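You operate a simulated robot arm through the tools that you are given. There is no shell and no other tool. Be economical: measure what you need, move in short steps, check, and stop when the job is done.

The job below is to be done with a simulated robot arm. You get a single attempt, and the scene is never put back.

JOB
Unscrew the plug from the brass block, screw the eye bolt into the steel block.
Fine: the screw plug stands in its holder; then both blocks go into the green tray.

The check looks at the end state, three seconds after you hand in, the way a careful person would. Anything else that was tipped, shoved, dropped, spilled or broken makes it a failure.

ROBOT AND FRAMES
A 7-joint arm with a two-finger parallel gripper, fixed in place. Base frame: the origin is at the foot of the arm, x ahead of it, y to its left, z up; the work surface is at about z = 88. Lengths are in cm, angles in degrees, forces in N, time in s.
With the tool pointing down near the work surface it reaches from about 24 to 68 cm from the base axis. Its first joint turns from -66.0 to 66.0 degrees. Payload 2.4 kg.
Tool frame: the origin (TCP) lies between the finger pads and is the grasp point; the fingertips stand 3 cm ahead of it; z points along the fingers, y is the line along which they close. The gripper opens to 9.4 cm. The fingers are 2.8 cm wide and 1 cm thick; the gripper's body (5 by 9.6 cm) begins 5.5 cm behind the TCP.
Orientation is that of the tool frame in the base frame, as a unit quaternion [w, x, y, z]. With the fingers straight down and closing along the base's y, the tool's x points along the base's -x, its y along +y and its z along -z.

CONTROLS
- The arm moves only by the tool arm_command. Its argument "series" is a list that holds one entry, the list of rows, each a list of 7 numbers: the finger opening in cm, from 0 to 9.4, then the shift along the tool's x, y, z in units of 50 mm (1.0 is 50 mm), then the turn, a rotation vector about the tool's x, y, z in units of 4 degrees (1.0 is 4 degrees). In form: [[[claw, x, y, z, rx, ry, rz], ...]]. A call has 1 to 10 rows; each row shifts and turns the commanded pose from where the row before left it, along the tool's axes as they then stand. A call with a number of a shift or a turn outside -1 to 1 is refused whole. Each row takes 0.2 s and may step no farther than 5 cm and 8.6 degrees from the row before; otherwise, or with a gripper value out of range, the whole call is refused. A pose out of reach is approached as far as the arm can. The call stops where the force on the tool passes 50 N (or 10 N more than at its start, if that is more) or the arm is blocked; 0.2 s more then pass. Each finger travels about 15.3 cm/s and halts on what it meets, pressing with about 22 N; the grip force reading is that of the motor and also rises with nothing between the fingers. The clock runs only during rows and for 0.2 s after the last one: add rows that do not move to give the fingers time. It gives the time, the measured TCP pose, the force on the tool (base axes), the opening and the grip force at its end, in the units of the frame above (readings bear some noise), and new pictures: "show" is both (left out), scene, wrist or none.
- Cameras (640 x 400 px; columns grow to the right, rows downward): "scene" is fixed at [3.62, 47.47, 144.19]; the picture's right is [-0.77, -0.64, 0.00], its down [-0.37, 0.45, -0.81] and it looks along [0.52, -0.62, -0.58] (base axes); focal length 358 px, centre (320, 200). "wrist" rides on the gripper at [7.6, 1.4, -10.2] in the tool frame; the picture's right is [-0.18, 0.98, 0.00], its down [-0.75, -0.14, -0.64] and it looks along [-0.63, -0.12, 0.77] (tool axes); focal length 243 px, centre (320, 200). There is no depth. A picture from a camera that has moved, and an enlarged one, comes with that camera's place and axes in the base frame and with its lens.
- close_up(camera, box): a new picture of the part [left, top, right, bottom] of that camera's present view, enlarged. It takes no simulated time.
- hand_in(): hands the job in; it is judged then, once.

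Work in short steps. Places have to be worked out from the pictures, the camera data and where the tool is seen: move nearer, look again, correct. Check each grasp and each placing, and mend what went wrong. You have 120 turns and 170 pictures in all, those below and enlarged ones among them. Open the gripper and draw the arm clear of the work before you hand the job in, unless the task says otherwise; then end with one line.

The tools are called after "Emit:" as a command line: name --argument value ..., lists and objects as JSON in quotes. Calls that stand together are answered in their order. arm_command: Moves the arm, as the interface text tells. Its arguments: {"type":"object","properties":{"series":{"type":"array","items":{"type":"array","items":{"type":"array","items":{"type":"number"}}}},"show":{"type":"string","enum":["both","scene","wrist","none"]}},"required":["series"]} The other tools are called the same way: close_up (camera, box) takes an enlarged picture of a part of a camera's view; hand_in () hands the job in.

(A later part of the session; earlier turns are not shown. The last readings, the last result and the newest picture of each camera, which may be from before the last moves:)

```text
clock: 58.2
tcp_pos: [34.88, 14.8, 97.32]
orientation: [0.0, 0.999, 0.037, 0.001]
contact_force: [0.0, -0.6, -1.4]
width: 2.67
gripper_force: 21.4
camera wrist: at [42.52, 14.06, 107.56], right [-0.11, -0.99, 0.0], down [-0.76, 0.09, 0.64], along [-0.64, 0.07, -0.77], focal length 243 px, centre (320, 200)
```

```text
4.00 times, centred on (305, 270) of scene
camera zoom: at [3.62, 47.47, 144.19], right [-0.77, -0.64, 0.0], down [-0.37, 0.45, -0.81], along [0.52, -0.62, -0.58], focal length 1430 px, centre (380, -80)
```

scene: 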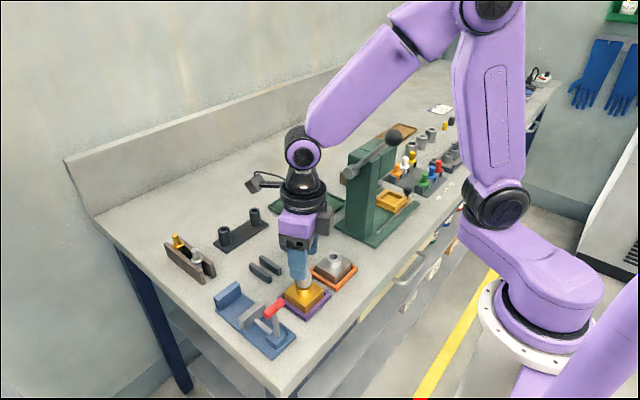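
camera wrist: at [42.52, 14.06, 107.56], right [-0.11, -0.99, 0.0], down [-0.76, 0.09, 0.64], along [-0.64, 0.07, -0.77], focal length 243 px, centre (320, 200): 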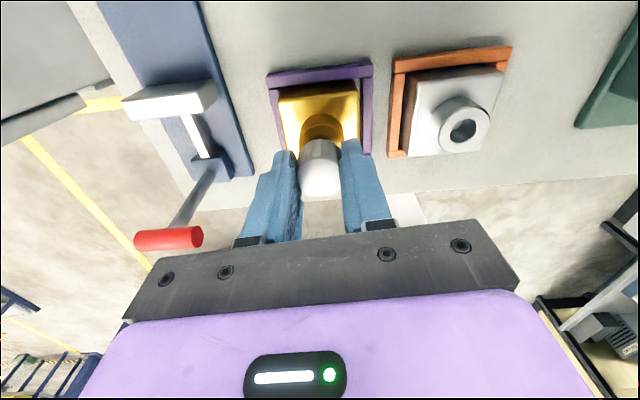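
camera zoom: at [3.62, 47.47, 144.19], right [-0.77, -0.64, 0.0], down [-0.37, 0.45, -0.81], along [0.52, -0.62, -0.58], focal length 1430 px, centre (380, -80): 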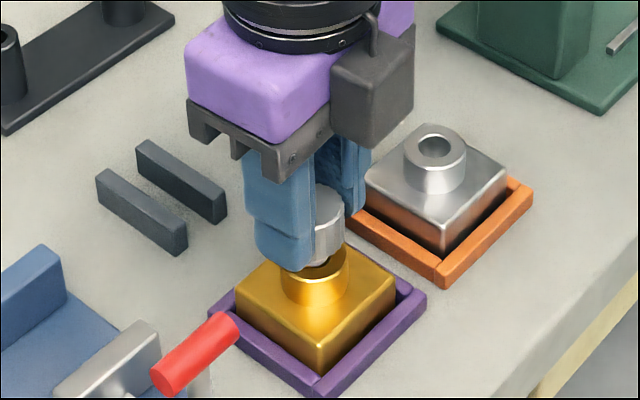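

The force is only 1.4 N and the block stayed down, so the plug is free. I'll lift straight up 6 cm and look.

Emit:
arm_command --series '[[[2, 0, 0, -0.1, 0, 0, 0], [2, 0, 0, -0.2, 0, 0, 0], [2, 0, 0, -0.4, 0, 0, 0], [2, 0, 0, -0.6, 0, 0, 0], [2, 0, 0, 0, 0, 0, 0]]]'

Emit:
close_up --camera "scene" --box '[240, 210, 370, 310]'

```text
clock: 59.4
tcp_pos: [34.81, 14.85, 103.82]
orientation: [0.001, 0.999, 0.037, 0.001]
contact_force: [-0.7, 0.2, -0.8]
width: 2.66
gripper_force: 22.5
camera wrist: at [42.51, 14.0, 114.12], right [-0.11, -0.99, 0.0], down [-0.76, 0.09, 0.64], along [-0.64, 0.07, -0.77], focal length 243 px, centre (320, 200)
```

scene: 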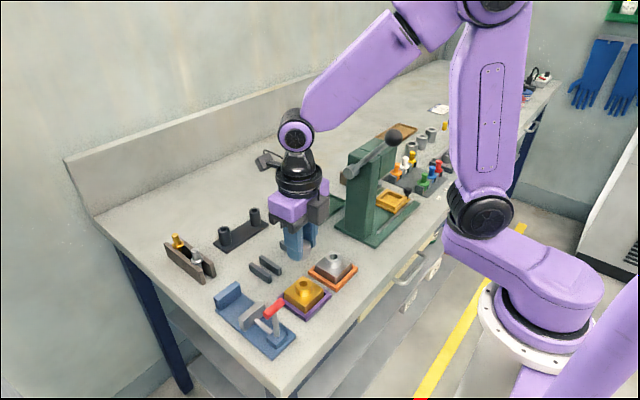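
wrist: 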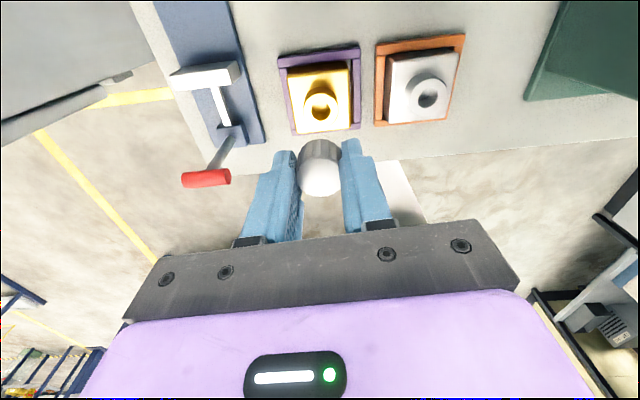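

```text
4.00 times, centred on (305, 260) of scene
camera zoom: at [3.62, 47.47, 144.19], right [-0.77, -0.64, 0.0], down [-0.37, 0.45, -0.81], along [0.52, -0.62, -0.58], focal length 1430 px, centre (380, -40)
```

zoom: 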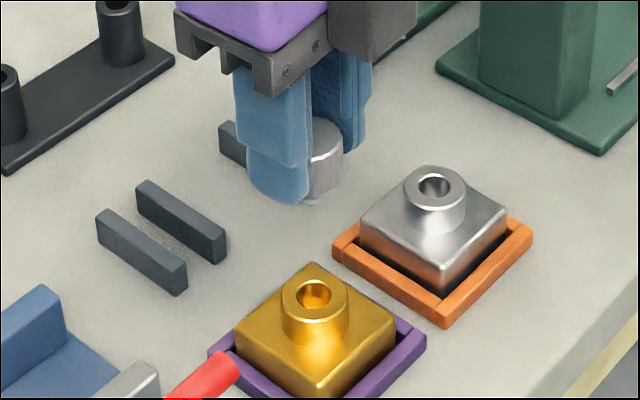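

The plug is out. I'll square the yaw and carry it above the empty rails near (45.5, 14.7) for a close look.

Emit:
arm_command --series '[[[2, 0, 0, 0, 0, 0, 1], [2, 0.7, 0, 0, 0, 0, 0], [2, 0.7, 0, 0, 0, 0, 0], [2, 0.74, 0, 0, 0, 0, 0], [2, 0, 0, 0, 0, 0, 0]]]' --show "wrist"

Emit:
close_up --camera "wrist" --box '[240, 60, 400, 200]'

Emit:
close_up --camera "scene" --box '[220, 205, 350, 305]'

```text
clock: 60.6
tcp_pos: [45.59, 14.83, 103.77]
orientation: [0.0, 1.0, 0.001, 0.001]
contact_force: [0.0, 0.3, -0.8]
width: 2.68
gripper_force: 21.7
camera wrist: at [53.1, 13.53, 113.99], right [-0.18, -0.98, 0.0], down [-0.76, 0.14, 0.64], along [-0.63, 0.12, -0.77], focal length 243 px, centre (320, 200)
```

wrist: 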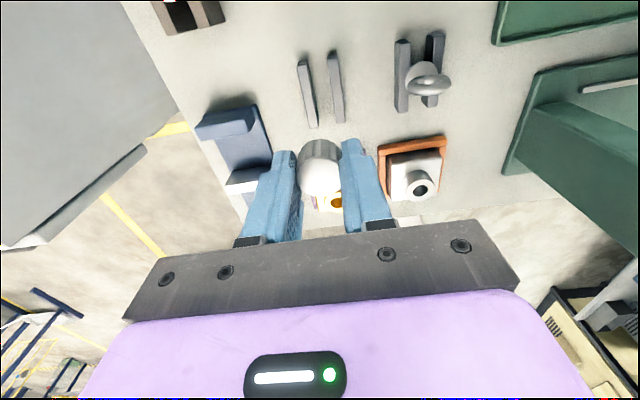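

```text
2.86 times, centred on (320, 130) of wrist
camera zoom: at [53.1, 13.53, 113.99], right [-0.18, -0.98, 0.0], down [-0.76, 0.14, 0.64], along [-0.63, 0.12, -0.77], focal length 693 px, centre (320, 400)
```

zoom: 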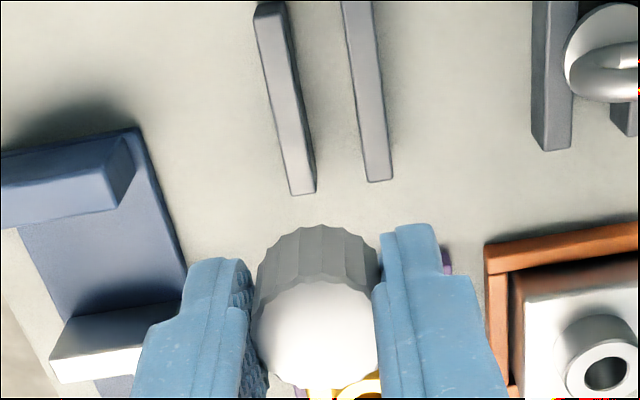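

```text
4.00 times, centred on (285, 255) of scene
camera zoom: at [3.62, 47.47, 144.19], right [-0.77, -0.64, 0.0], down [-0.37, 0.45, -0.81], along [0.52, -0.62, -0.58], focal length 1430 px, centre (460, -20)
```

zoom: 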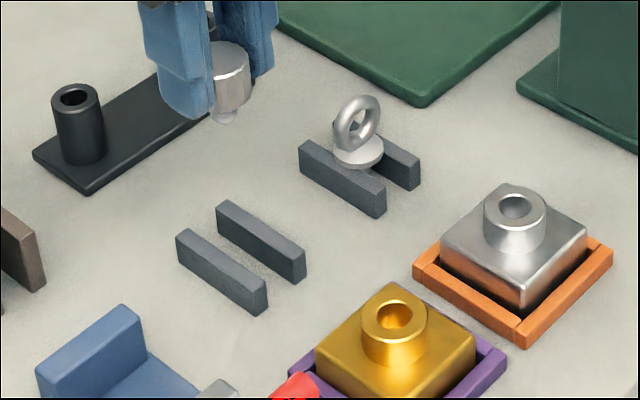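

The gap between the rails is centred near (46.0, 14.65), about 1.8 wide, with the tops near z 90. I'll shift there and descend until the shank is just above.

Emit:
arm_command --series '[[[2, 0.07, 0.035, 0, 0, 0, 0], [2, 0, 0, 0.6, 0, 0, 0], [2, 0, 0, 0.6, 0, 0, 0], [2, 0, 0, 0.5, 0, 0, 0], [2, 0, 0, 0, 0, 0, 0]]]' --show "wrist"

Emit:
close_up --camera "scene" --box '[225, 220, 325, 295]'

Emit:
close_up --camera "wrist" --box '[240, 60, 400, 200]'

```text
clock: 61.8
tcp_pos: [45.88, 14.59, 95.3]
orientation: [0.0, 1.0, 0.001, 0.001]
contact_force: [-0.6, -0.4, -1.0]
width: 2.7
gripper_force: 22.5
camera wrist: at [53.44, 13.33, 105.56], right [-0.18, -0.98, 0.0], down [-0.76, 0.14, 0.64], along [-0.63, 0.12, -0.77], focal length 243 px, centre (320, 200)
```

wrist: 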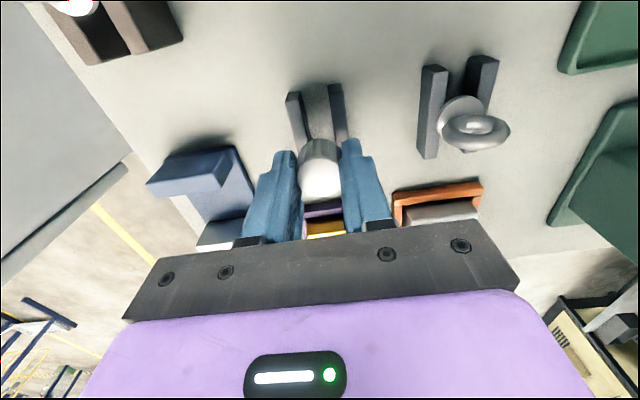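

```text
5.33 times, centred on (275, 258) of scene
camera zoom: at [3.62, 47.47, 144.19], right [-0.77, -0.64, 0.0], down [-0.37, 0.45, -0.81], along [0.52, -0.62, -0.58], focal length 1907 px, centre (560, -107)
```

zoom: 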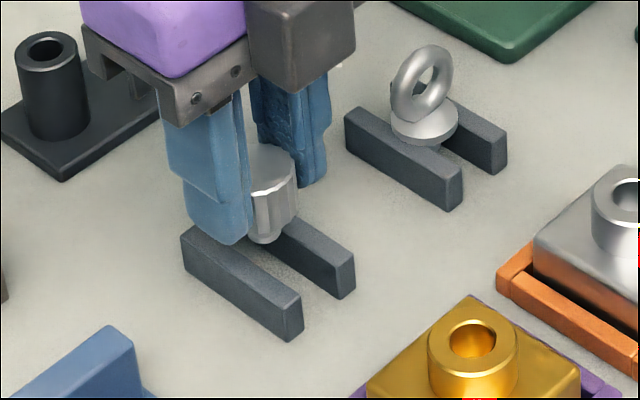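

```text
2.86 times, centred on (320, 130) of wrist
camera zoom: at [53.44, 13.33, 105.56], right [-0.18, -0.98, 0.0], down [-0.76, 0.14, 0.64], along [-0.63, 0.12, -0.77], focal length 693 px, centre (320, 400)
```

zoom: 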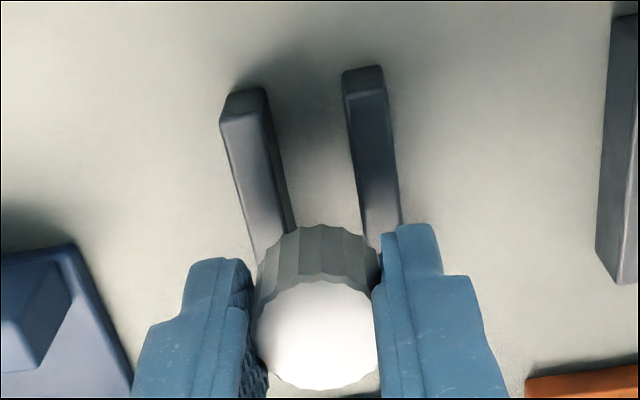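

The shank hangs over the gap. I'll lower slowly and watch the force.

Emit:
arm_command --series '[[[2, 0, 0, 0.1, 0, 0, 0], [2, 0, 0, 0.1, 0, 0, 0], [2, 0, 0, 0.1, 0, 0, 0], [2, 0, 0, 0.05, 0, 0, 0], [2, 0, 0, 0, 0, 0, 0]]]' --show "none"

Emit:
close_up --camera "scene" --box '[225, 220, 325, 295]'

```text
clock: 63.0
tcp_pos: [45.94, 14.76, 93.61]
orientation: [-0.001, 1.0, 0.002, 0.001]
contact_force: [-0.5, 0.6, -1.3]
width: 2.71
gripper_force: 21.9
```

```text
5.33 times, centred on (275, 258) of scene
camera zoom: at [3.62, 47.47, 144.19], right [-0.77, -0.64, 0.0], down [-0.37, 0.45, -0.81], along [0.52, -0.62, -0.58], focal length 1907 px, centre (560, -107)
```

zoom: 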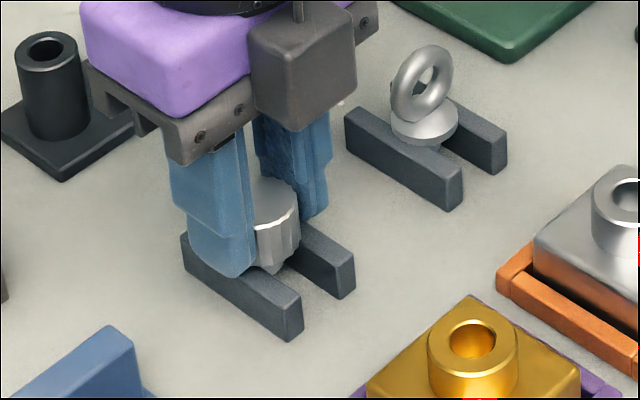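

The shank is entering between the rails with no contact yet. I'll lower further in fine steps.

Emit:
arm_command --series '[[[2, 0, 0, 0.04, 0, 0, 0], [2, 0, 0, 0.04, 0, 0, 0], [2, 0, 0, 0.03, 0, 0, 0], [2, 0, 0, 0, 0, 0, 0]]]' --show "none"

Emit:
close_up --camera "scene" --box '[225, 220, 325, 295]'

```text
clock: 64.0
tcp_pos: [46.12, 14.73, 93.28]
orientation: [0.0, 1.0, 0.002, 0.002]
contact_force: [-5.8, -1.6, 27.6]
width: 2.7
gripper_force: 22.2
```

```text
5.33 times, centred on (275, 258) of scene
camera zoom: at [3.56, 47.45, 144.2], right [-0.77, -0.64, 0.0], down [-0.37, 0.45, -0.81], along [0.52, -0.62, -0.58], focal length 1907 px, centre (560, -107)
```

zoom: 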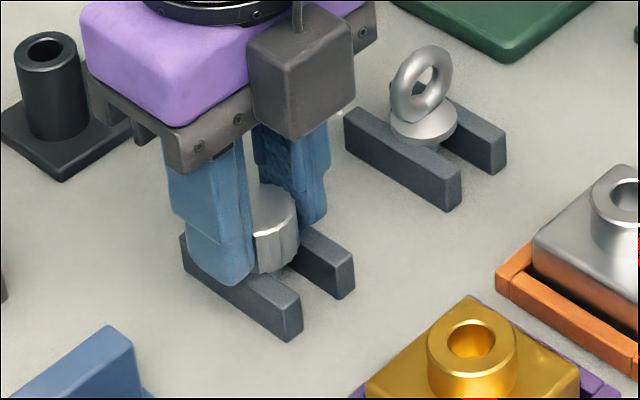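

There is contact at 27 N, so the head rests on the rails. I'll relieve the pressure, open moderately and rise.

Emit:
arm_command --series '[[[2, 0, 0, -0.035, 0, 0, 0], [2, 0, 0, 0, 0, 0, 0], [4.5, 0, 0, 0, 0, 0, 0], [5, 0, 0, 0, 0, 0, 0], [5, 0, 0, -0.3, 0, 0, 0], [5, 0, 0, -0.8, 0, 0, 0], [5, 0, 0, -0.8, 0, 0, 0], [5, 0, 0, 0, 0, 0, 0]]]' --show "wrist"

Emit:
close_up --camera "scene" --box '[225, 220, 325, 295]'

```text
clock: 65.8
tcp_pos: [45.96, 14.47, 102.76]
orientation: [0.001, 1.0, 0.002, 0.001]
contact_force: [0.8, 0.7, 1.0]
width: 4.98
gripper_force: 0.0
camera wrist: at [53.53, 13.23, 113.01], right [-0.18, -0.98, 0.0], down [-0.75, 0.14, 0.64], along [-0.63, 0.12, -0.77], focal length 243 px, centre (320, 200)
```

wrist: 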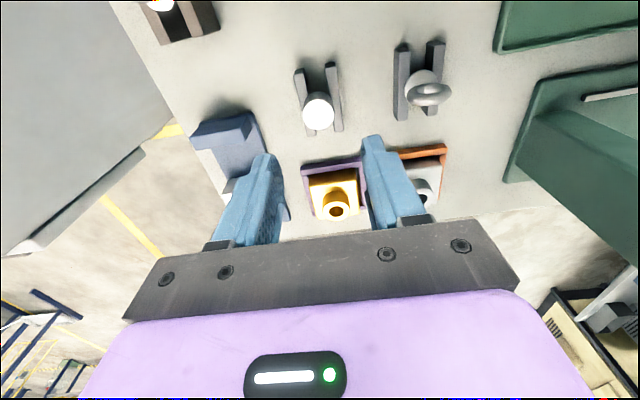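

```text
5.33 times, centred on (275, 258) of scene
camera zoom: at [3.62, 47.47, 144.19], right [-0.77, -0.64, 0.0], down [-0.37, 0.45, -0.81], along [0.52, -0.62, -0.58], focal length 1907 px, centre (560, -107)
```

zoom: 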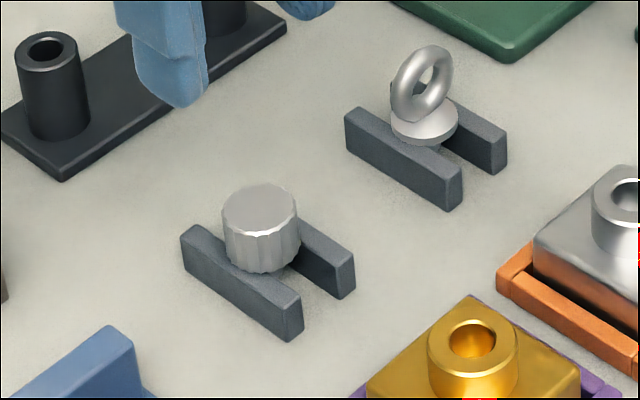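

The plug stands in its holder. Next is the eye bolt, so I'll enlarge it from both views to find the ring's orientation.

Emit:
close_up --camera "wrist" --box '[384, 35, 464, 125]'

Emit:
close_up --camera "scene" --box '[270, 220, 330, 260]'

```text
4.44 times, centred on (424, 80) of wrist
camera zoom: at [53.53, 13.23, 113.01], right [-0.18, -0.98, 0.0], down [-0.75, 0.14, 0.64], along [-0.63, 0.12, -0.77], focal length 1078 px, centre (-142, 733)
```

zoom: 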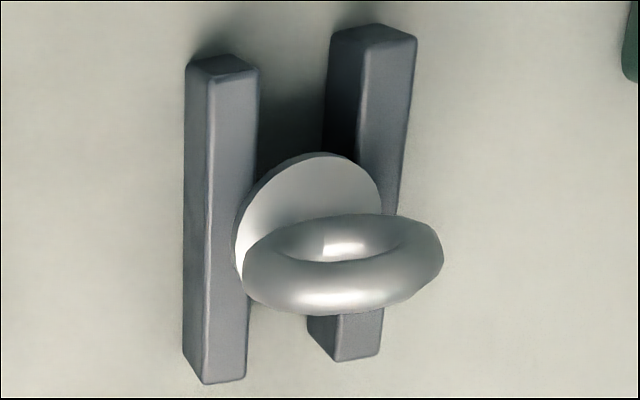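

```text
10.00 times, centred on (300, 240) of scene
camera zoom: at [3.62, 47.47, 144.19], right [-0.77, -0.64, 0.0], down [-0.37, 0.45, -0.81], along [0.52, -0.62, -0.58], focal length 3575 px, centre (520, -200)
```

zoom: 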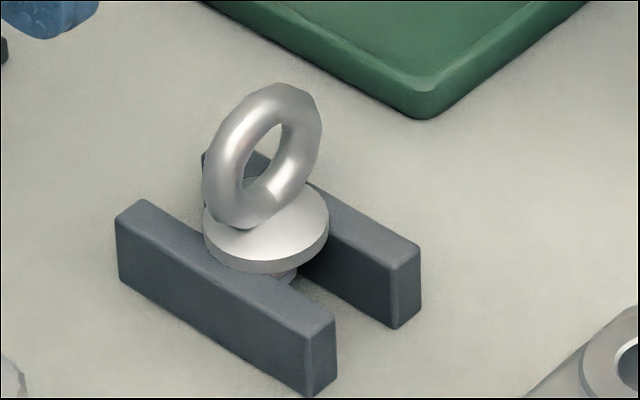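

The ring lies in the y–z plane (normal along x), centred near (46.0, 5.8, 92.2), with its flange on the rails. I'll move above it and turn the wrist to yaw 90 so the fingers close along x.

Emit:
arm_command --series '[[[4.5, 0, 0.87, 0, 0, 0, 0], [4.5, 0, 0.87, 0, 0, 0, 0], [4.5, 0, 0, 0, 0, 0, 1], [4.5, 0, 0, 0, 0, 0, 1], [4.5, 0, 0, 0, 0, 0, 1], [4.5, 0, 0, 0, 0, 0, 1], [4.5, 0, 0, 0, 0, 0, 1], [4.5, 0, 0, 0, 0, 0, 1], [4.5, 0, 0, 0, 0, 0, 1], [4.5, 0, 0, 0, 0, 0, 1]]]' --show "none"

Emit:
arm_command --series '[[[4.5, 0, 0, 0, 0, 0, 1], [4.5, 0, 0, 0, 0, 0, 1], [4.5, 0, 0, 0, 0, 0, 1], [4.5, 0, 0, 0, 0, 0, 1], [4.5, 0, 0, 0, 0, 0, 1], [4.5, 0, 0, 0, 0, 0, 1], [4.5, 0, 0, 0, 0, 0, 1], [4.5, 0, 0, 0, 0, 0, 1], [4.5, 0, 0, 0, 0, 0, 1], [4.5, 0, 0, 0, 0, 0, 1]]]' --show "none"

Emit:
arm_command --series '[[[4.5, 0, 0, 0, 0, 0, 1], [4.5, 0, 0, 0, 0, 0, 1], [4.5, 0, 0, 0, 0, 0, 1], [4.5, 0, 0, 0, 0, 0, 1], [4.5, 0, 0, 0, 0, 0, 0.5], [4.5, 0, 0, 0, 0, 0, 0]]]'

Emit:
close_up --camera "wrist" --box '[240, 60, 400, 200]'

```text
clock: 68.0
tcp_pos: [45.94, 5.89, 102.58]
orientation: [0.0, 0.961, -0.275, 0.002]
contact_force: [-0.2, -0.6, 0.3]
width: 4.47
gripper_force: 0.2
```

```text
clock: 70.2
tcp_pos: [45.93, 5.92, 102.72]
orientation: [-0.002, 0.809, -0.588, 0.001]
contact_force: [0.0, -0.2, -0.5]
width: 4.49
gripper_force: 0.1
```

```text
clock: 71.6
tcp_pos: [46.01, 5.98, 102.73]
orientation: [0.0, 0.708, -0.706, 0.0]
contact_force: [-0.1, 0.3, -0.2]
width: 4.5
gripper_force: 0.1
camera wrist: at [44.46, -1.56, 112.96], right [-0.98, 0.18, 0.0], down [0.14, 0.75, 0.64], along [0.12, 0.63, -0.77], focal length 243 px, centre (320, 200)
```

scene: 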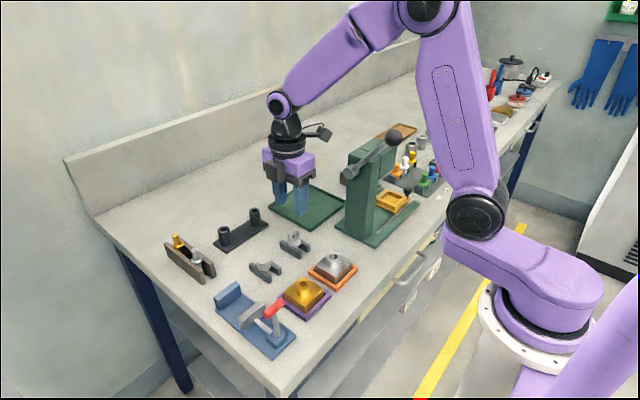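
wrist: 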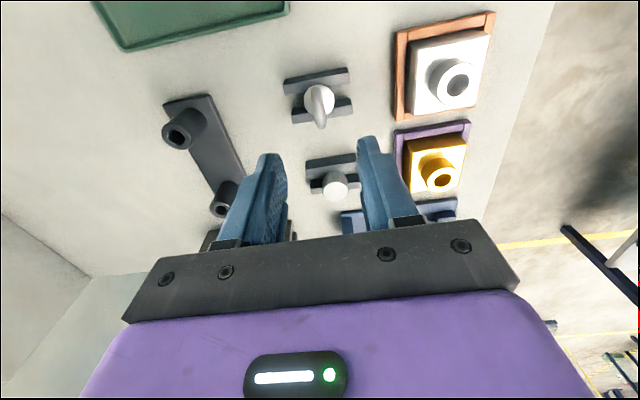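

```text
2.86 times, centred on (320, 130) of wrist
camera zoom: at [44.46, -1.56, 112.96], right [-0.98, 0.18, 0.0], down [0.14, 0.75, 0.64], along [0.12, 0.63, -0.77], focal length 693 px, centre (320, 400)
```

zoom: 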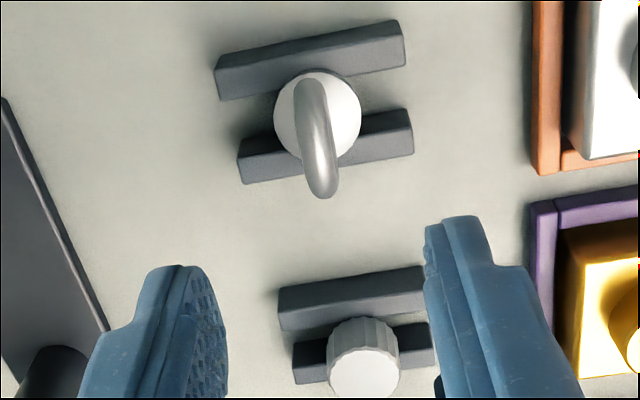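

The ring is edge-on between the fingers, centred near (45.95, 5.65). I'll shift 3 mm and descend until the tips are just above the flange.

Emit:
arm_command --series '[[[4.5, 0.05, 0, 0, 0, 0, 0], [4.5, 0, 0, 0.6, 0, 0, 0], [4.5, 0, 0, 0.6, 0, 0, 0], [4.5, 0, 0, 0.3, 0, 0, 0], [4.5, 0, 0, 0.18, 0, 0, 0], [4.5, 0, 0, 0, 0, 0, 0]]]' --show "wrist"

Emit:
close_up --camera "scene" --box '[250, 210, 350, 270]'

```text
clock: 73.0
tcp_pos: [45.91, 5.7, 94.22]
orientation: [0.0, 0.708, -0.706, 0.001]
contact_force: [-0.2, 0.4, 0.4]
width: 4.52
gripper_force: 0.1
camera wrist: at [44.52, -1.87, 104.53], right [-0.98, 0.18, 0.0], down [0.14, 0.75, 0.64], along [0.12, 0.63, -0.77], focal length 243 px, centre (320, 200)
```

wrist: 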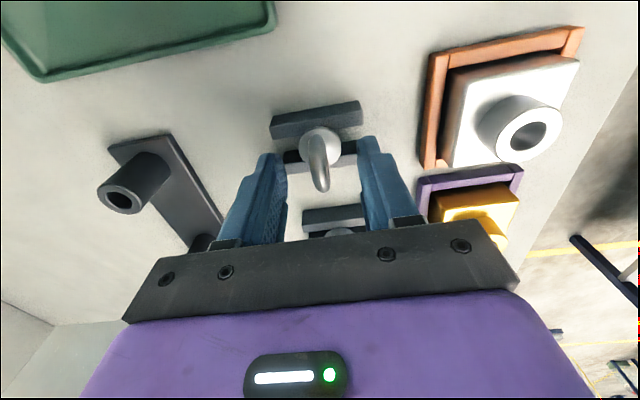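

```text
6.40 times, centred on (300, 240) of scene
camera zoom: at [3.62, 47.47, 144.19], right [-0.77, -0.64, 0.0], down [-0.37, 0.45, -0.81], along [0.52, -0.62, -0.58], focal length 2288 px, centre (448, -56)
```

zoom: 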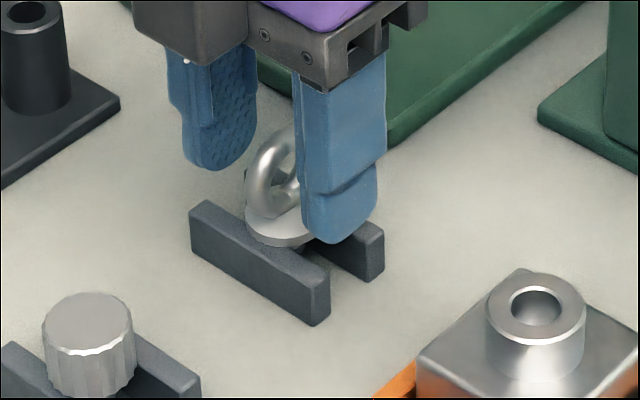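

The fingers straddle the ring faces. I'll close on it.

Emit:
arm_command --series '[[[2, 0, 0, 0, 0, 0, 0], [0.3, 0, 0, 0, 0, 0, 0], [0.3, 0, 0, 0, 0, 0, 0], [0.3, 0, 0, 0, 0, 0, 0]]]' --show "wrist"

Emit:
close_up --camera "scene" --box '[250, 210, 350, 270]'

```text
clock: 74.0
tcp_pos: [46.04, 5.65, 94.31]
orientation: [-0.001, 0.709, -0.706, 0.001]
contact_force: [0.7, -0.6, 0.2]
width: 0.88
gripper_force: 21.8
camera wrist: at [44.52, -1.87, 104.55], right [-0.98, 0.18, 0.0], down [0.14, 0.75, 0.64], along [0.12, 0.63, -0.77], focal length 243 px, centre (320, 200)
```

wrist: 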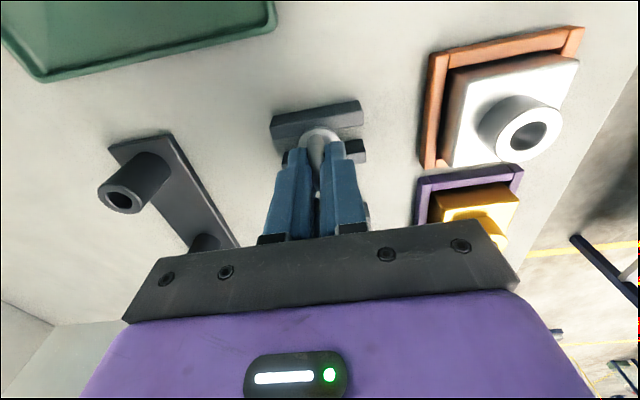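

```text
6.40 times, centred on (300, 240) of scene
camera zoom: at [3.62, 47.47, 144.19], right [-0.77, -0.64, 0.0], down [-0.37, 0.45, -0.81], along [0.52, -0.62, -0.58], focal length 2288 px, centre (448, -56)
```

zoom: 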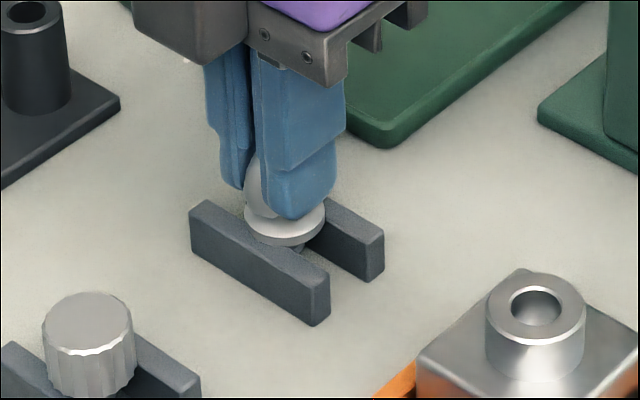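

The ring is held at 0.88. I'll lift and wind the wrist to high yaw for the screwing stroke.

Emit:
arm_command --series '[[[0.3, 0, 0, -0.2, 0, 0, 0], [0.3, 0, 0, -0.6, 0, 0, 0], [0.3, 0, 0, -0.6, 0, 0, 0], [0.3, 0, 0, 0, 0, 0, -1], [0.3, 0, 0, 0, 0, 0, -1], [0.3, 0, 0, 0, 0, 0, -1], [0.3, 0, 0, 0, 0, 0, -1], [0.3, 0, 0, 0, 0, 0, -1], [0.3, 0, 0, 0, 0, 0, -1], [0.3, 0, 0, 0, 0, 0, -1]]]' --show "none"

Emit:
arm_command --series '[[[0.3, 0, 0, 0, 0, 0, -1], [0.3, 0, 0, 0, 0, 0, -1], [0.3, 0, 0, 0, 0, 0, -1], [0.3, 0, 0, 0, 0, 0, -1], [0.3, 0, 0, 0, 0, 0, -1], [0.3, 0, 0, 0, 0, 0, -1], [0.3, 0, 0, 0, 0, 0, -1], [0.3, 0, 0, 0, 0, 0, -1], [0.3, 0, 0, 0, 0, 0, -1], [0.3, 0, 0, 0, 0, 0, -1]]]' --show "none"

Emit:
arm_command --series '[[[0.3, 0, 0, 0, 0, 0, -1], [0.3, 0, 0, 0, 0, 0, -1], [0.3, 0, 0, 0, 0, 0, -1], [0.3, 0, 0, 0, 0, 0, -1], [0.3, 0, 0, 0, 0, 0, -1], [0.3, 0, 0, 0, 0, 0, -0.5], [0.3, 0, 0, 0, 0, 0, 0]]]'

Emit:
close_up --camera "wrist" --box '[240, 60, 480, 220]'

Emit:
close_up --camera "scene" --box '[250, 190, 370, 290]'

```text
clock: 76.2
tcp_pos: [45.94, 5.79, 101.44]
orientation: [-0.001, 0.858, -0.513, 0.001]
contact_force: [0.1, 0.7, -0.6]
width: 0.87
gripper_force: 22.0
```

```text
clock: 78.4
tcp_pos: [45.96, 5.73, 101.32]
orientation: [-0.001, 0.982, -0.189, 0.001]
contact_force: [-0.8, 0.4, -0.8]
width: 0.84
gripper_force: 22.5
```

```text
clock: 80.0
tcp_pos: [45.89, 5.74, 101.45]
orientation: [0.0, 1.0, 0.001, 0.001]
contact_force: [0.1, 0.8, -1.1]
width: 0.87
gripper_force: 21.9
camera wrist: at [53.49, 4.41, 111.54], right [-0.18, -0.98, 0.0], down [-0.76, 0.14, 0.64], along [-0.63, 0.12, -0.77], focal length 243 px, centre (320, 200)
```

scene: 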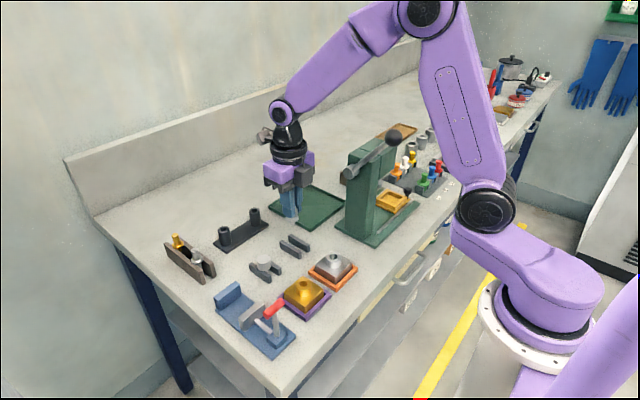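
wrist: 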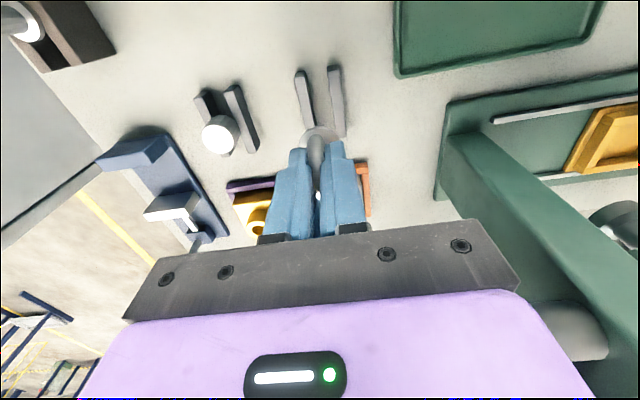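

```text
2.50 times, centred on (360, 140) of wrist
camera zoom: at [53.49, 4.41, 111.54], right [-0.18, -0.98, 0.0], down [-0.76, 0.14, 0.64], along [-0.63, 0.12, -0.77], focal length 606 px, centre (220, 350)
```

zoom: 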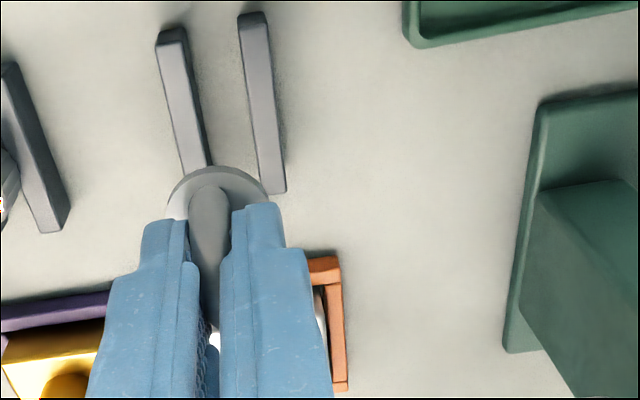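

```text
4.00 times, centred on (310, 240) of scene
camera zoom: at [3.62, 47.47, 144.19], right [-0.77, -0.64, 0.0], down [-0.37, 0.45, -0.81], along [0.52, -0.62, -0.58], focal length 1430 px, centre (360, 40)
```

zoom: 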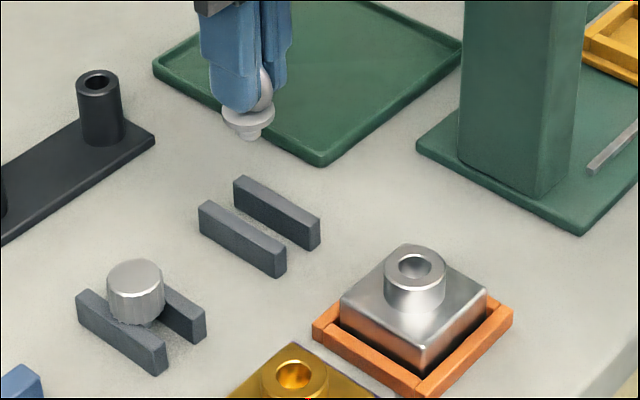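

The eye bolt hangs upright. The steel hole works out to about (35.0, 5.7, boss top 92.8). I'll move above it and wind up the remaining yaw.

Emit:
arm_command --series '[[[0.3, -0.7, 0, 0, 0, 0, 0], [0.3, -0.7, 0, 0, 0, 0, 0], [0.3, -0.78, 0, 0, 0, 0, 0], [0.3, 0, 0, 0.4, 0, 0, -1], [0.3, 0, 0, 0.2, 0, 0, -1], [0.3, 0, 0, 0, 0, 0, -1], [0.3, 0, 0, 0, 0, 0, -1], [0.3, 0, 0, 0, 0, 0, -1], [0.3, 0, 0, 0, 0, 0, 0]]]' --show "wrist"

Emit:
close_up --camera "wrist" --box '[240, 60, 400, 180]'

Emit:
close_up --camera "scene" --box '[290, 220, 370, 290]'

```text
clock: 82.0
tcp_pos: [35.03, 5.69, 98.25]
orientation: [0.0, 0.985, 0.175, 0.002]
contact_force: [-1.9, -2.4, 0.1]
width: 0.86
gripper_force: 22.2
camera wrist: at [42.59, 7.07, 108.53], right [0.17, -0.99, 0.0], down [-0.76, -0.13, 0.64], along [-0.63, -0.11, -0.77], focal length 243 px, centre (320, 200)
```

wrist: 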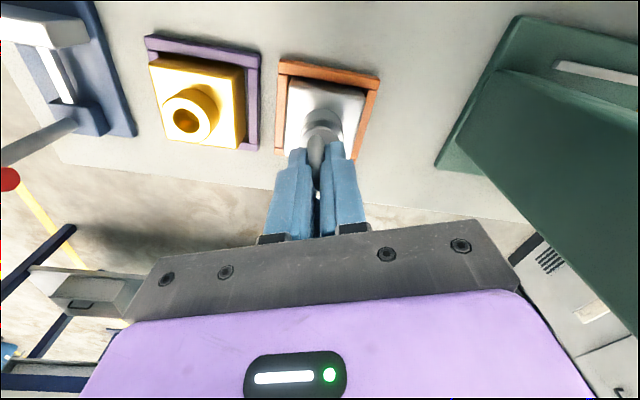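

```text
3.33 times, centred on (320, 120) of wrist
camera zoom: at [42.59, 7.07, 108.53], right [0.17, -0.99, 0.0], down [-0.76, -0.13, 0.64], along [-0.63, -0.11, -0.77], focal length 809 px, centre (320, 467)
```

zoom: 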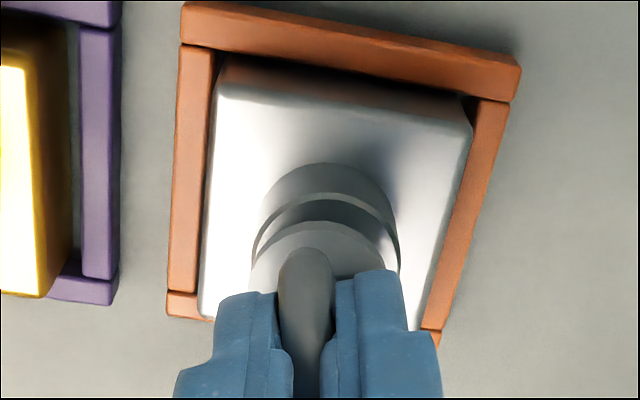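

```text
5.71 times, centred on (330, 255) of scene
camera zoom: at [3.62, 47.46, 144.19], right [-0.77, -0.64, 0.0], down [-0.37, 0.45, -0.81], along [0.52, -0.62, -0.58], focal length 2043 px, centre (263, -114)
```

zoom: 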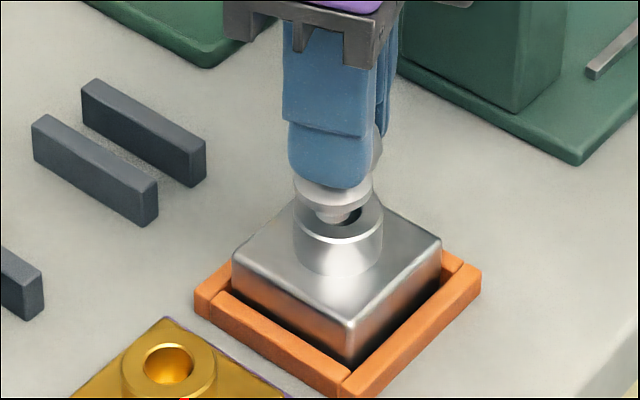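

The bolt is almost over the bore, with the boss about 1–1.5 mm further toward −x/−y. I'll nudge and lower in small steps until light contact.

Emit:
arm_command --series '[[[0.3, -0.026, 0.012, 0, 0, 0, 0], [0.3, 0, 0, 0.03, 0, 0, 0], [0.3, 0, 0, 0.03, 0, 0, 0], [0.3, 0, 0, 0.03, 0, 0, 0], [0.3, 0, 0, 0, 0, 0, 0]]]' --show "none"

Emit:
close_up --camera "scene" --box '[300, 230, 360, 280]'

Emit:
close_up --camera "wrist" --box '[240, 60, 400, 180]'

```text
clock: 83.2
tcp_pos: [34.96, 5.65, 97.96]
orientation: [0.0, 0.984, 0.175, 0.001]
contact_force: [-0.5, 0.1, 0.1]
width: 0.85
gripper_force: 21.9
```

```text
8.00 times, centred on (330, 255) of scene
camera zoom: at [3.62, 47.47, 144.19], right [-0.77, -0.64, 0.0], down [-0.37, 0.45, -0.81], along [0.52, -0.62, -0.58], focal length 2860 px, centre (240, -240)
```

zoom: 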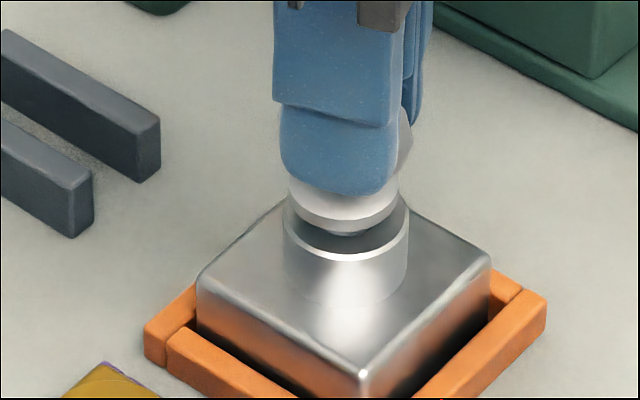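

```text
3.33 times, centred on (320, 120) of wrist
camera zoom: at [42.5, 6.97, 108.09], right [0.17, -0.99, 0.0], down [-0.76, -0.13, 0.64], along [-0.63, -0.11, -0.77], focal length 809 px, centre (320, 467)
```

zoom: 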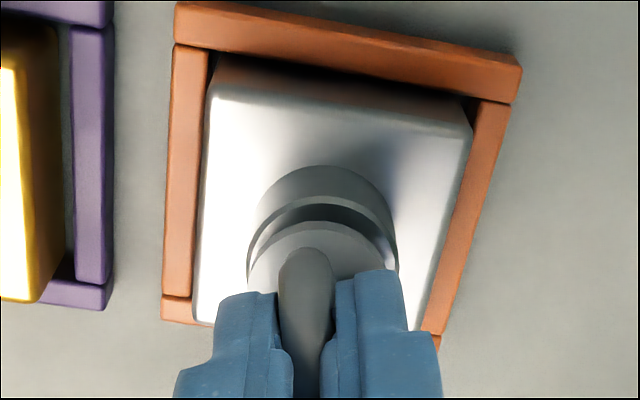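

Alignment looks within 1 mm and the flange is about 0.9 cm above the boss. I'll lower until contact.

Emit:
arm_command --series '[[[0.3, 0, 0, 0.03, 0, 0, 0], [0.3, 0, 0, 0.03, 0, 0, 0], [0.3, 0, 0, 0, 0, 0, 0]]]' --show "none"

Emit:
close_up --camera "scene" --box '[300, 230, 360, 280]'

```text
clock: 84.0
tcp_pos: [34.85, 5.56, 97.61]
orientation: [0.0, 0.985, 0.175, 0.0]
contact_force: [-2.1, -1.4, -1.2]
width: 0.86
gripper_force: 22.0
```

```text
8.00 times, centred on (330, 255) of scene
camera zoom: at [3.62, 47.46, 144.19], right [-0.77, -0.64, 0.0], down [-0.37, 0.45, -0.81], along [0.52, -0.62, -0.58], focal length 2860 px, centre (240, -240)
```

zoom: 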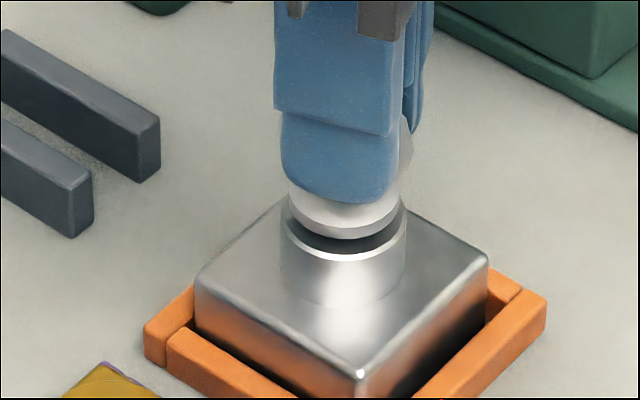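

The shank seems to be entering the bore. I'll continue down.

Emit:
arm_command --series '[[[0.3, 0, 0, 0.03, 0, 0, 0], [0.3, 0, 0, 0.02, 0, 0, 0], [0.3, 0, 0, 0, 0, 0, 0]]]' --show "none"

Emit:
close_up --camera "scene" --box '[300, 230, 360, 280]'

```text
clock: 84.8
tcp_pos: [35.08, 5.56, 97.42]
orientation: [0.001, 0.985, 0.175, 0.002]
contact_force: [-8.2, -4.5, 28.9]
width: 0.87
gripper_force: 21.7
```

```text
8.00 times, centred on (330, 255) of scene
camera zoom: at [3.57, 47.45, 144.2], right [-0.77, -0.64, 0.0], down [-0.37, 0.45, -0.81], along [0.52, -0.62, -0.58], focal length 2860 px, centre (240, -240)
```

zoom: 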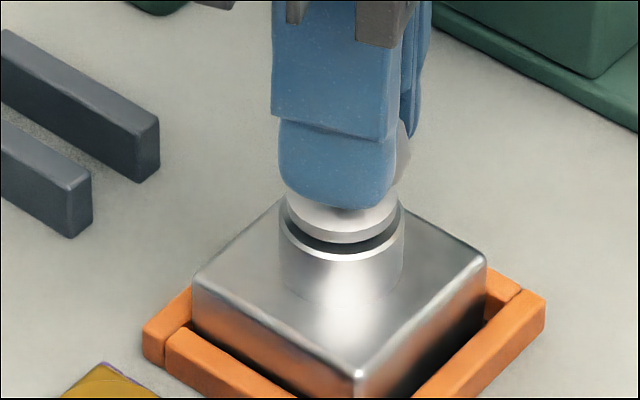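

There is contact at 29 N, so the thread start is reached. I'll ease slightly and turn clockwise 40° with a small downward feed.

Emit:
arm_command --series '[[[0.3, 0, 0, -0.015, 0, 0, 0], [0.3, 0, 0, 0.001, 0, 0, 1], [0.3, 0, 0, 0.001, 0, 0, 1], [0.3, 0, 0, 0.001, 0, 0, 1], [0.3, 0, 0, 0.001, 0, 0, 1], [0.3, 0, 0, 0.001, 0, 0, 1], [0.3, 0, 0, 0.001, 0, 0, 1], [0.3, 0, 0, 0.001, 0, 0, 1], [0.3, 0, 0, 0.001, 0, 0, 1], [0.3, 0, 0, 0.001, 0, 0, 1]]]' --show "none"

Emit:
arm_command --series '[[[0.3, 0, 0, 0.001, 0, 0, 1], [0.3, 0, 0, 0.001, 0, 0, 1], [0.3, 0, 0, 0.001, 0, 0, 1], [0.3, 0, 0, 0.001, 0, 0, 1], [0.3, 0, 0, 0.001, 0, 0, 1], [0.3, 0, 0, 0.001, 0, 0, 1], [0.3, 0, 0, 0.001, 0, 0, 1], [0.3, 0, 0, 0.001, 0, 0, 1], [0.3, 0, 0, 0.001, 0, 0, 1], [0.3, 0, 0, 0.001, 0, 0, 1]]]' --show "none"

Emit:
close_up --camera "scene" --box '[300, 230, 360, 280]'

```text
clock: 87.0
tcp_pos: [34.86, 5.53, 97.35]
orientation: [-0.001, 0.99, -0.138, 0.002]
contact_force: [-4.6, 4.9, 25.9]
width: 0.84
gripper_force: 22.2
```

```text
clock: 89.2
tcp_pos: [35.03, 5.69, 97.33]
orientation: [-0.001, 0.883, -0.469, 0.002]
contact_force: [2.7, 13.9, 25.7]
width: 0.87
gripper_force: 22.4
```

```text
8.00 times, centred on (330, 255) of scene
camera zoom: at [3.59, 47.5, 144.18], right [-0.77, -0.64, 0.0], down [-0.37, 0.45, -0.81], along [0.52, -0.62, -0.58], focal length 2860 px, centre (240, -240)
```

zoom: 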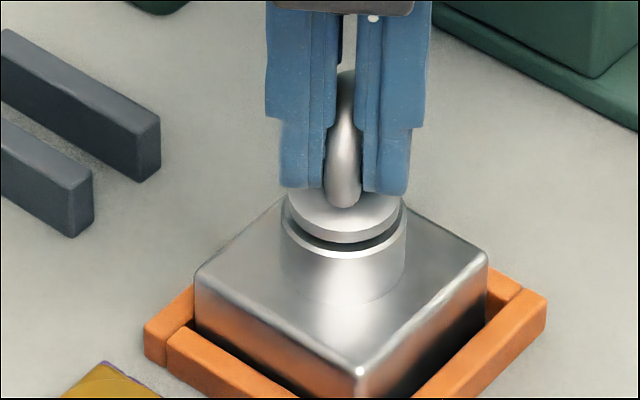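

The downforce is steady as it feeds, so I'll continue turning clockwise.

Emit:
arm_command --series '[[[0.3, 0, 0, 0.001, 0, 0, 1], [0.3, 0, 0, 0.001, 0, 0, 1], [0.3, 0, 0, 0.001, 0, 0, 1], [0.3, 0, 0, 0.001, 0, 0, 1], [0.3, 0, 0, 0.001, 0, 0, 1], [0.3, 0, 0, 0.001, 0, 0, 1], [0.3, 0, 0, 0.001, 0, 0, 1], [0.3, 0, 0, 0.001, 0, 0, 1], [0.3, 0, 0, 0.001, 0, 0, 1], [0.3, 0, 0, 0.001, 0, 0, 1]]]' --show "none"

Emit:
arm_command --series '[[[0.3, 0, 0, 0.001, 0, 0, 1], [0.3, 0, 0, 0.001, 0, 0, 1], [0.3, 0, 0, 0.001, 0, 0, 1], [0.3, 0, 0, 0.001, 0, 0, 1], [0.3, 0, 0, 0.001, 0, 0, 1], [0.3, 0, 0, 0.001, 0, 0, 1], [0.3, 0, 0, 0.001, 0, 0, 1], [0.3, 0, 0, 0.001, 0, 0, 1], [0.3, 0, 0, 0.001, 0, 0, 1], [0.3, 0, 0, 0.001, 0, 0, 1]]]' --show "none"

Emit:
close_up --camera "scene" --box '[300, 230, 360, 280]'

```text
clock: 91.4
tcp_pos: [35.23, 5.63, 97.21]
orientation: [0.003, -0.669, 0.743, -0.001]
contact_force: [7.6, 17.8, 30.5]
width: 0.84
gripper_force: 21.7
```

```text
clock: 93.6
tcp_pos: [35.17, 5.49, 97.08]
orientation: [0.003, -0.375, 0.927, -0.001]
contact_force: [12.7, -6.0, 30.2]
width: 0.87
gripper_force: 21.8
```

```text
8.00 times, centred on (330, 255) of scene
camera zoom: at [3.62, 47.45, 144.19], right [-0.77, -0.64, 0.0], down [-0.37, 0.45, -0.81], along [0.52, -0.62, -0.58], focal length 2860 px, centre (240, -240)
```

zoom: 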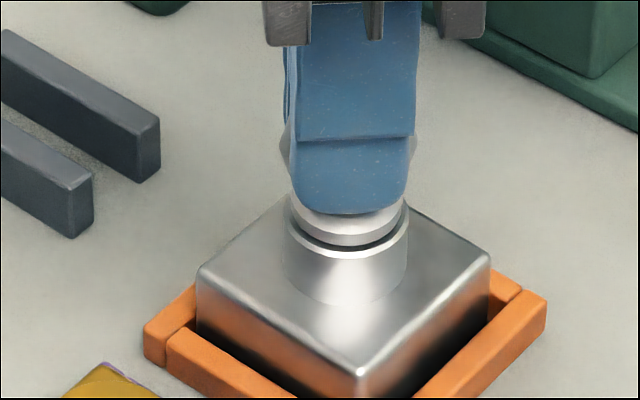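

The flange is sinking (TCP 97.42→97.08). I'll continue with slightly less feed.

Emit:
arm_command --series '[[[0.3, 0, 0, 0, 0, 0, 1], [0.3, 0, 0, 0.001, 0, 0, 1], [0.3, 0, 0, 0, 0, 0, 1], [0.3, 0, 0, 0.001, 0, 0, 1], [0.3, 0, 0, 0.001, 0, 0, 1], [0.3, 0, 0, 0, 0, 0, 1], [0.3, 0, 0, 0.001, 0, 0, 1], [0.3, 0, 0, 0.001, 0, 0, 1], [0.3, 0, 0, 0.001, 0, 0, 1], [0.3, 0, 0, 0.001, 0, 0, 1]]]' --show "none"

Emit:
arm_command --series '[[[0.3, 0, 0, 0.001, 0, 0, 1], [0.3, 0, 0, 0.001, 0, 0, 1], [0.3, 0, 0, 0.001, 0, 0, 1], [0.3, 0, 0, 0.001, 0, 0, 1], [0.3, 0, 0, 0.001, 0, 0, 1], [0.3, 0, 0, 0.001, 0, 0, 1], [0.3, 0, 0, 0.001, 0, 0, 1], [0.3, 0, 0, 0.001, 0, 0, 1], [0.3, 0, 0, 0.001, 0, 0, 1], [0.3, 0, 0, 0.001, 0, 0, 1]]]' --show "none"

Emit:
arm_command --series '[[[0.3, 0, 0, 0.001, 0, 0, 1], [0.3, 0, 0, 0.001, 0, 0, 1], [0.3, 0, 0, 0.001, 0, 0, 1], [0.3, 0, 0, 0.001, 0, 0, 1], [0.3, 0, 0, 0.001, 0, 0, 1], [0.3, 0, 0, 0.001, 0, 0, 1], [0.3, 0, 0, 0.001, 0, 0, 1], [0.3, 0, 0, 0.001, 0, 0, 1], [0.3, 0, 0, 0.001, 0, 0, 1], [0.3, 0, 0, 0.001, 0, 0, 1]]]' --show "none"

Emit:
close_up --camera "scene" --box '[300, 230, 360, 280]'

```text
clock: 95.8
tcp_pos: [35.12, 5.62, 97.18]
orientation: [0.003, -0.036, 0.999, 0.001]
contact_force: [12.7, -8.1, 28.4]
width: 0.88
gripper_force: 21.6
```

```text
clock: 98.0
tcp_pos: [35.04, 5.7, 96.96]
orientation: [0.001, 0.308, 0.951, 0.0]
contact_force: [8.4, -11.7, 24.8]
width: 0.87
gripper_force: 21.9
```

```text
clock: 100.2
tcp_pos: [34.92, 5.66, 96.69]
orientation: [0.0, 0.616, 0.788, 0.0]
contact_force: [2.1, -2.8, 28.7]
width: 0.89
gripper_force: 22.0
```

```text
8.00 times, centred on (330, 255) of scene
camera zoom: at [3.6, 47.45, 144.19], right [-0.77, -0.64, 0.0], down [-0.37, 0.45, -0.81], along [0.52, -0.62, -0.58], focal length 2860 px, centre (240, -240)
```

zoom: 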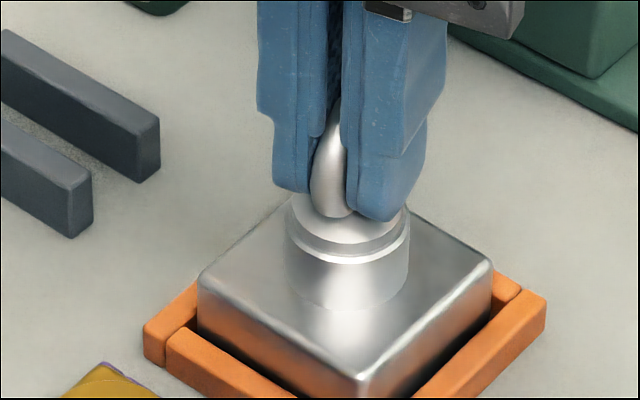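

The gap is nearly closed. I'll turn another 40°, watching for the seat or a joint limit.

Emit:
arm_command --series '[[[0.3, 0, 0, 0.001, 0, 0, 1], [0.3, 0, 0, 0.001, 0, 0, 1], [0.3, 0, 0, 0.001, 0, 0, 1], [0.3, 0, 0, 0.001, 0, 0, 1], [0.3, 0, 0, 0.001, 0, 0, 1], [0.3, 0, 0, 0.001, 0, 0, 1], [0.3, 0, 0, 0.001, 0, 0, 1], [0.3, 0, 0, 0.001, 0, 0, 1], [0.3, 0, 0, 0.001, 0, 0, 1]]]' --show "none"

Emit:
close_up --camera "scene" --box '[300, 230, 360, 280]'

```text
clock: 102.2
tcp_pos: [35.0, 5.69, 96.65]
orientation: [0.0, 0.829, 0.559, 0.001]
contact_force: [1.5, 0.8, 25.2]
width: 0.88
gripper_force: 21.8
```

```text
8.00 times, centred on (330, 255) of scene
camera zoom: at [3.59, 47.46, 144.19], right [-0.77, -0.64, 0.0], down [-0.37, 0.45, -0.81], along [0.52, -0.62, -0.58], focal length 2860 px, centre (240, -240)
```

zoom: 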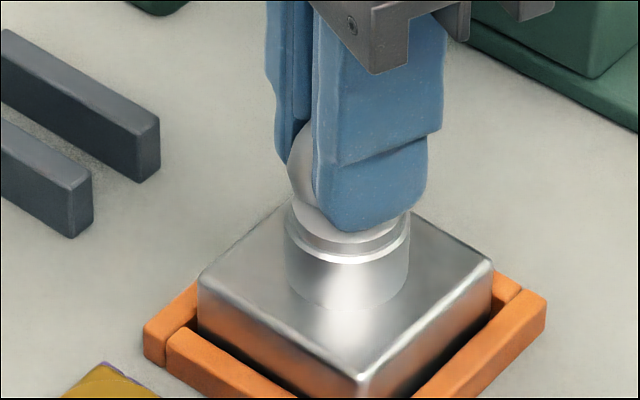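

The flange looks close to seating. I'll turn another 20° to probe.

Emit:
arm_command --series '[[[0.3, 0, 0, 0.001, 0, 0, 1], [0.3, 0, 0, 0.001, 0, 0, 1], [0.3, 0, 0, 0.001, 0, 0, 1], [0.3, 0, 0, 0.001, 0, 0, 1], [0.3, 0, 0, 0.001, 0, 0, 1]]]' --show "none"

Emit:
close_up --camera "scene" --box '[315, 240, 345, 265]'

```text
clock: 103.4
tcp_pos: [34.9, 5.57, 96.71]
orientation: [0.0, 0.913, 0.408, 0.0]
contact_force: [-1.8, 0.4, 26.9]
width: 0.86
gripper_force: 21.8
```

```text
16.00 times, centred on (330, 252) of scene
camera zoom: at [3.59, 47.46, 144.19], right [-0.77, -0.64, 0.0], down [-0.37, 0.45, -0.81], along [0.52, -0.62, -0.58], focal length 5720 px, centre (160, -640)
```

zoom: 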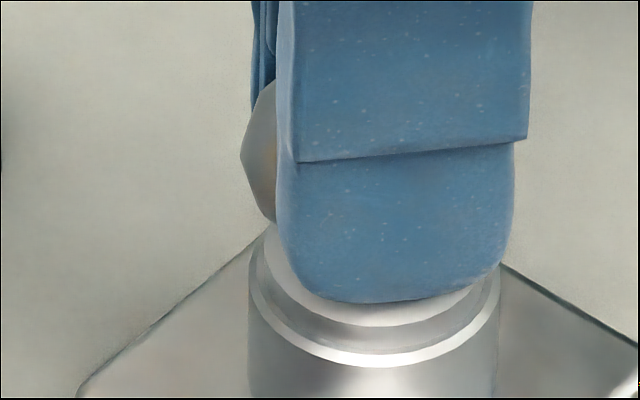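

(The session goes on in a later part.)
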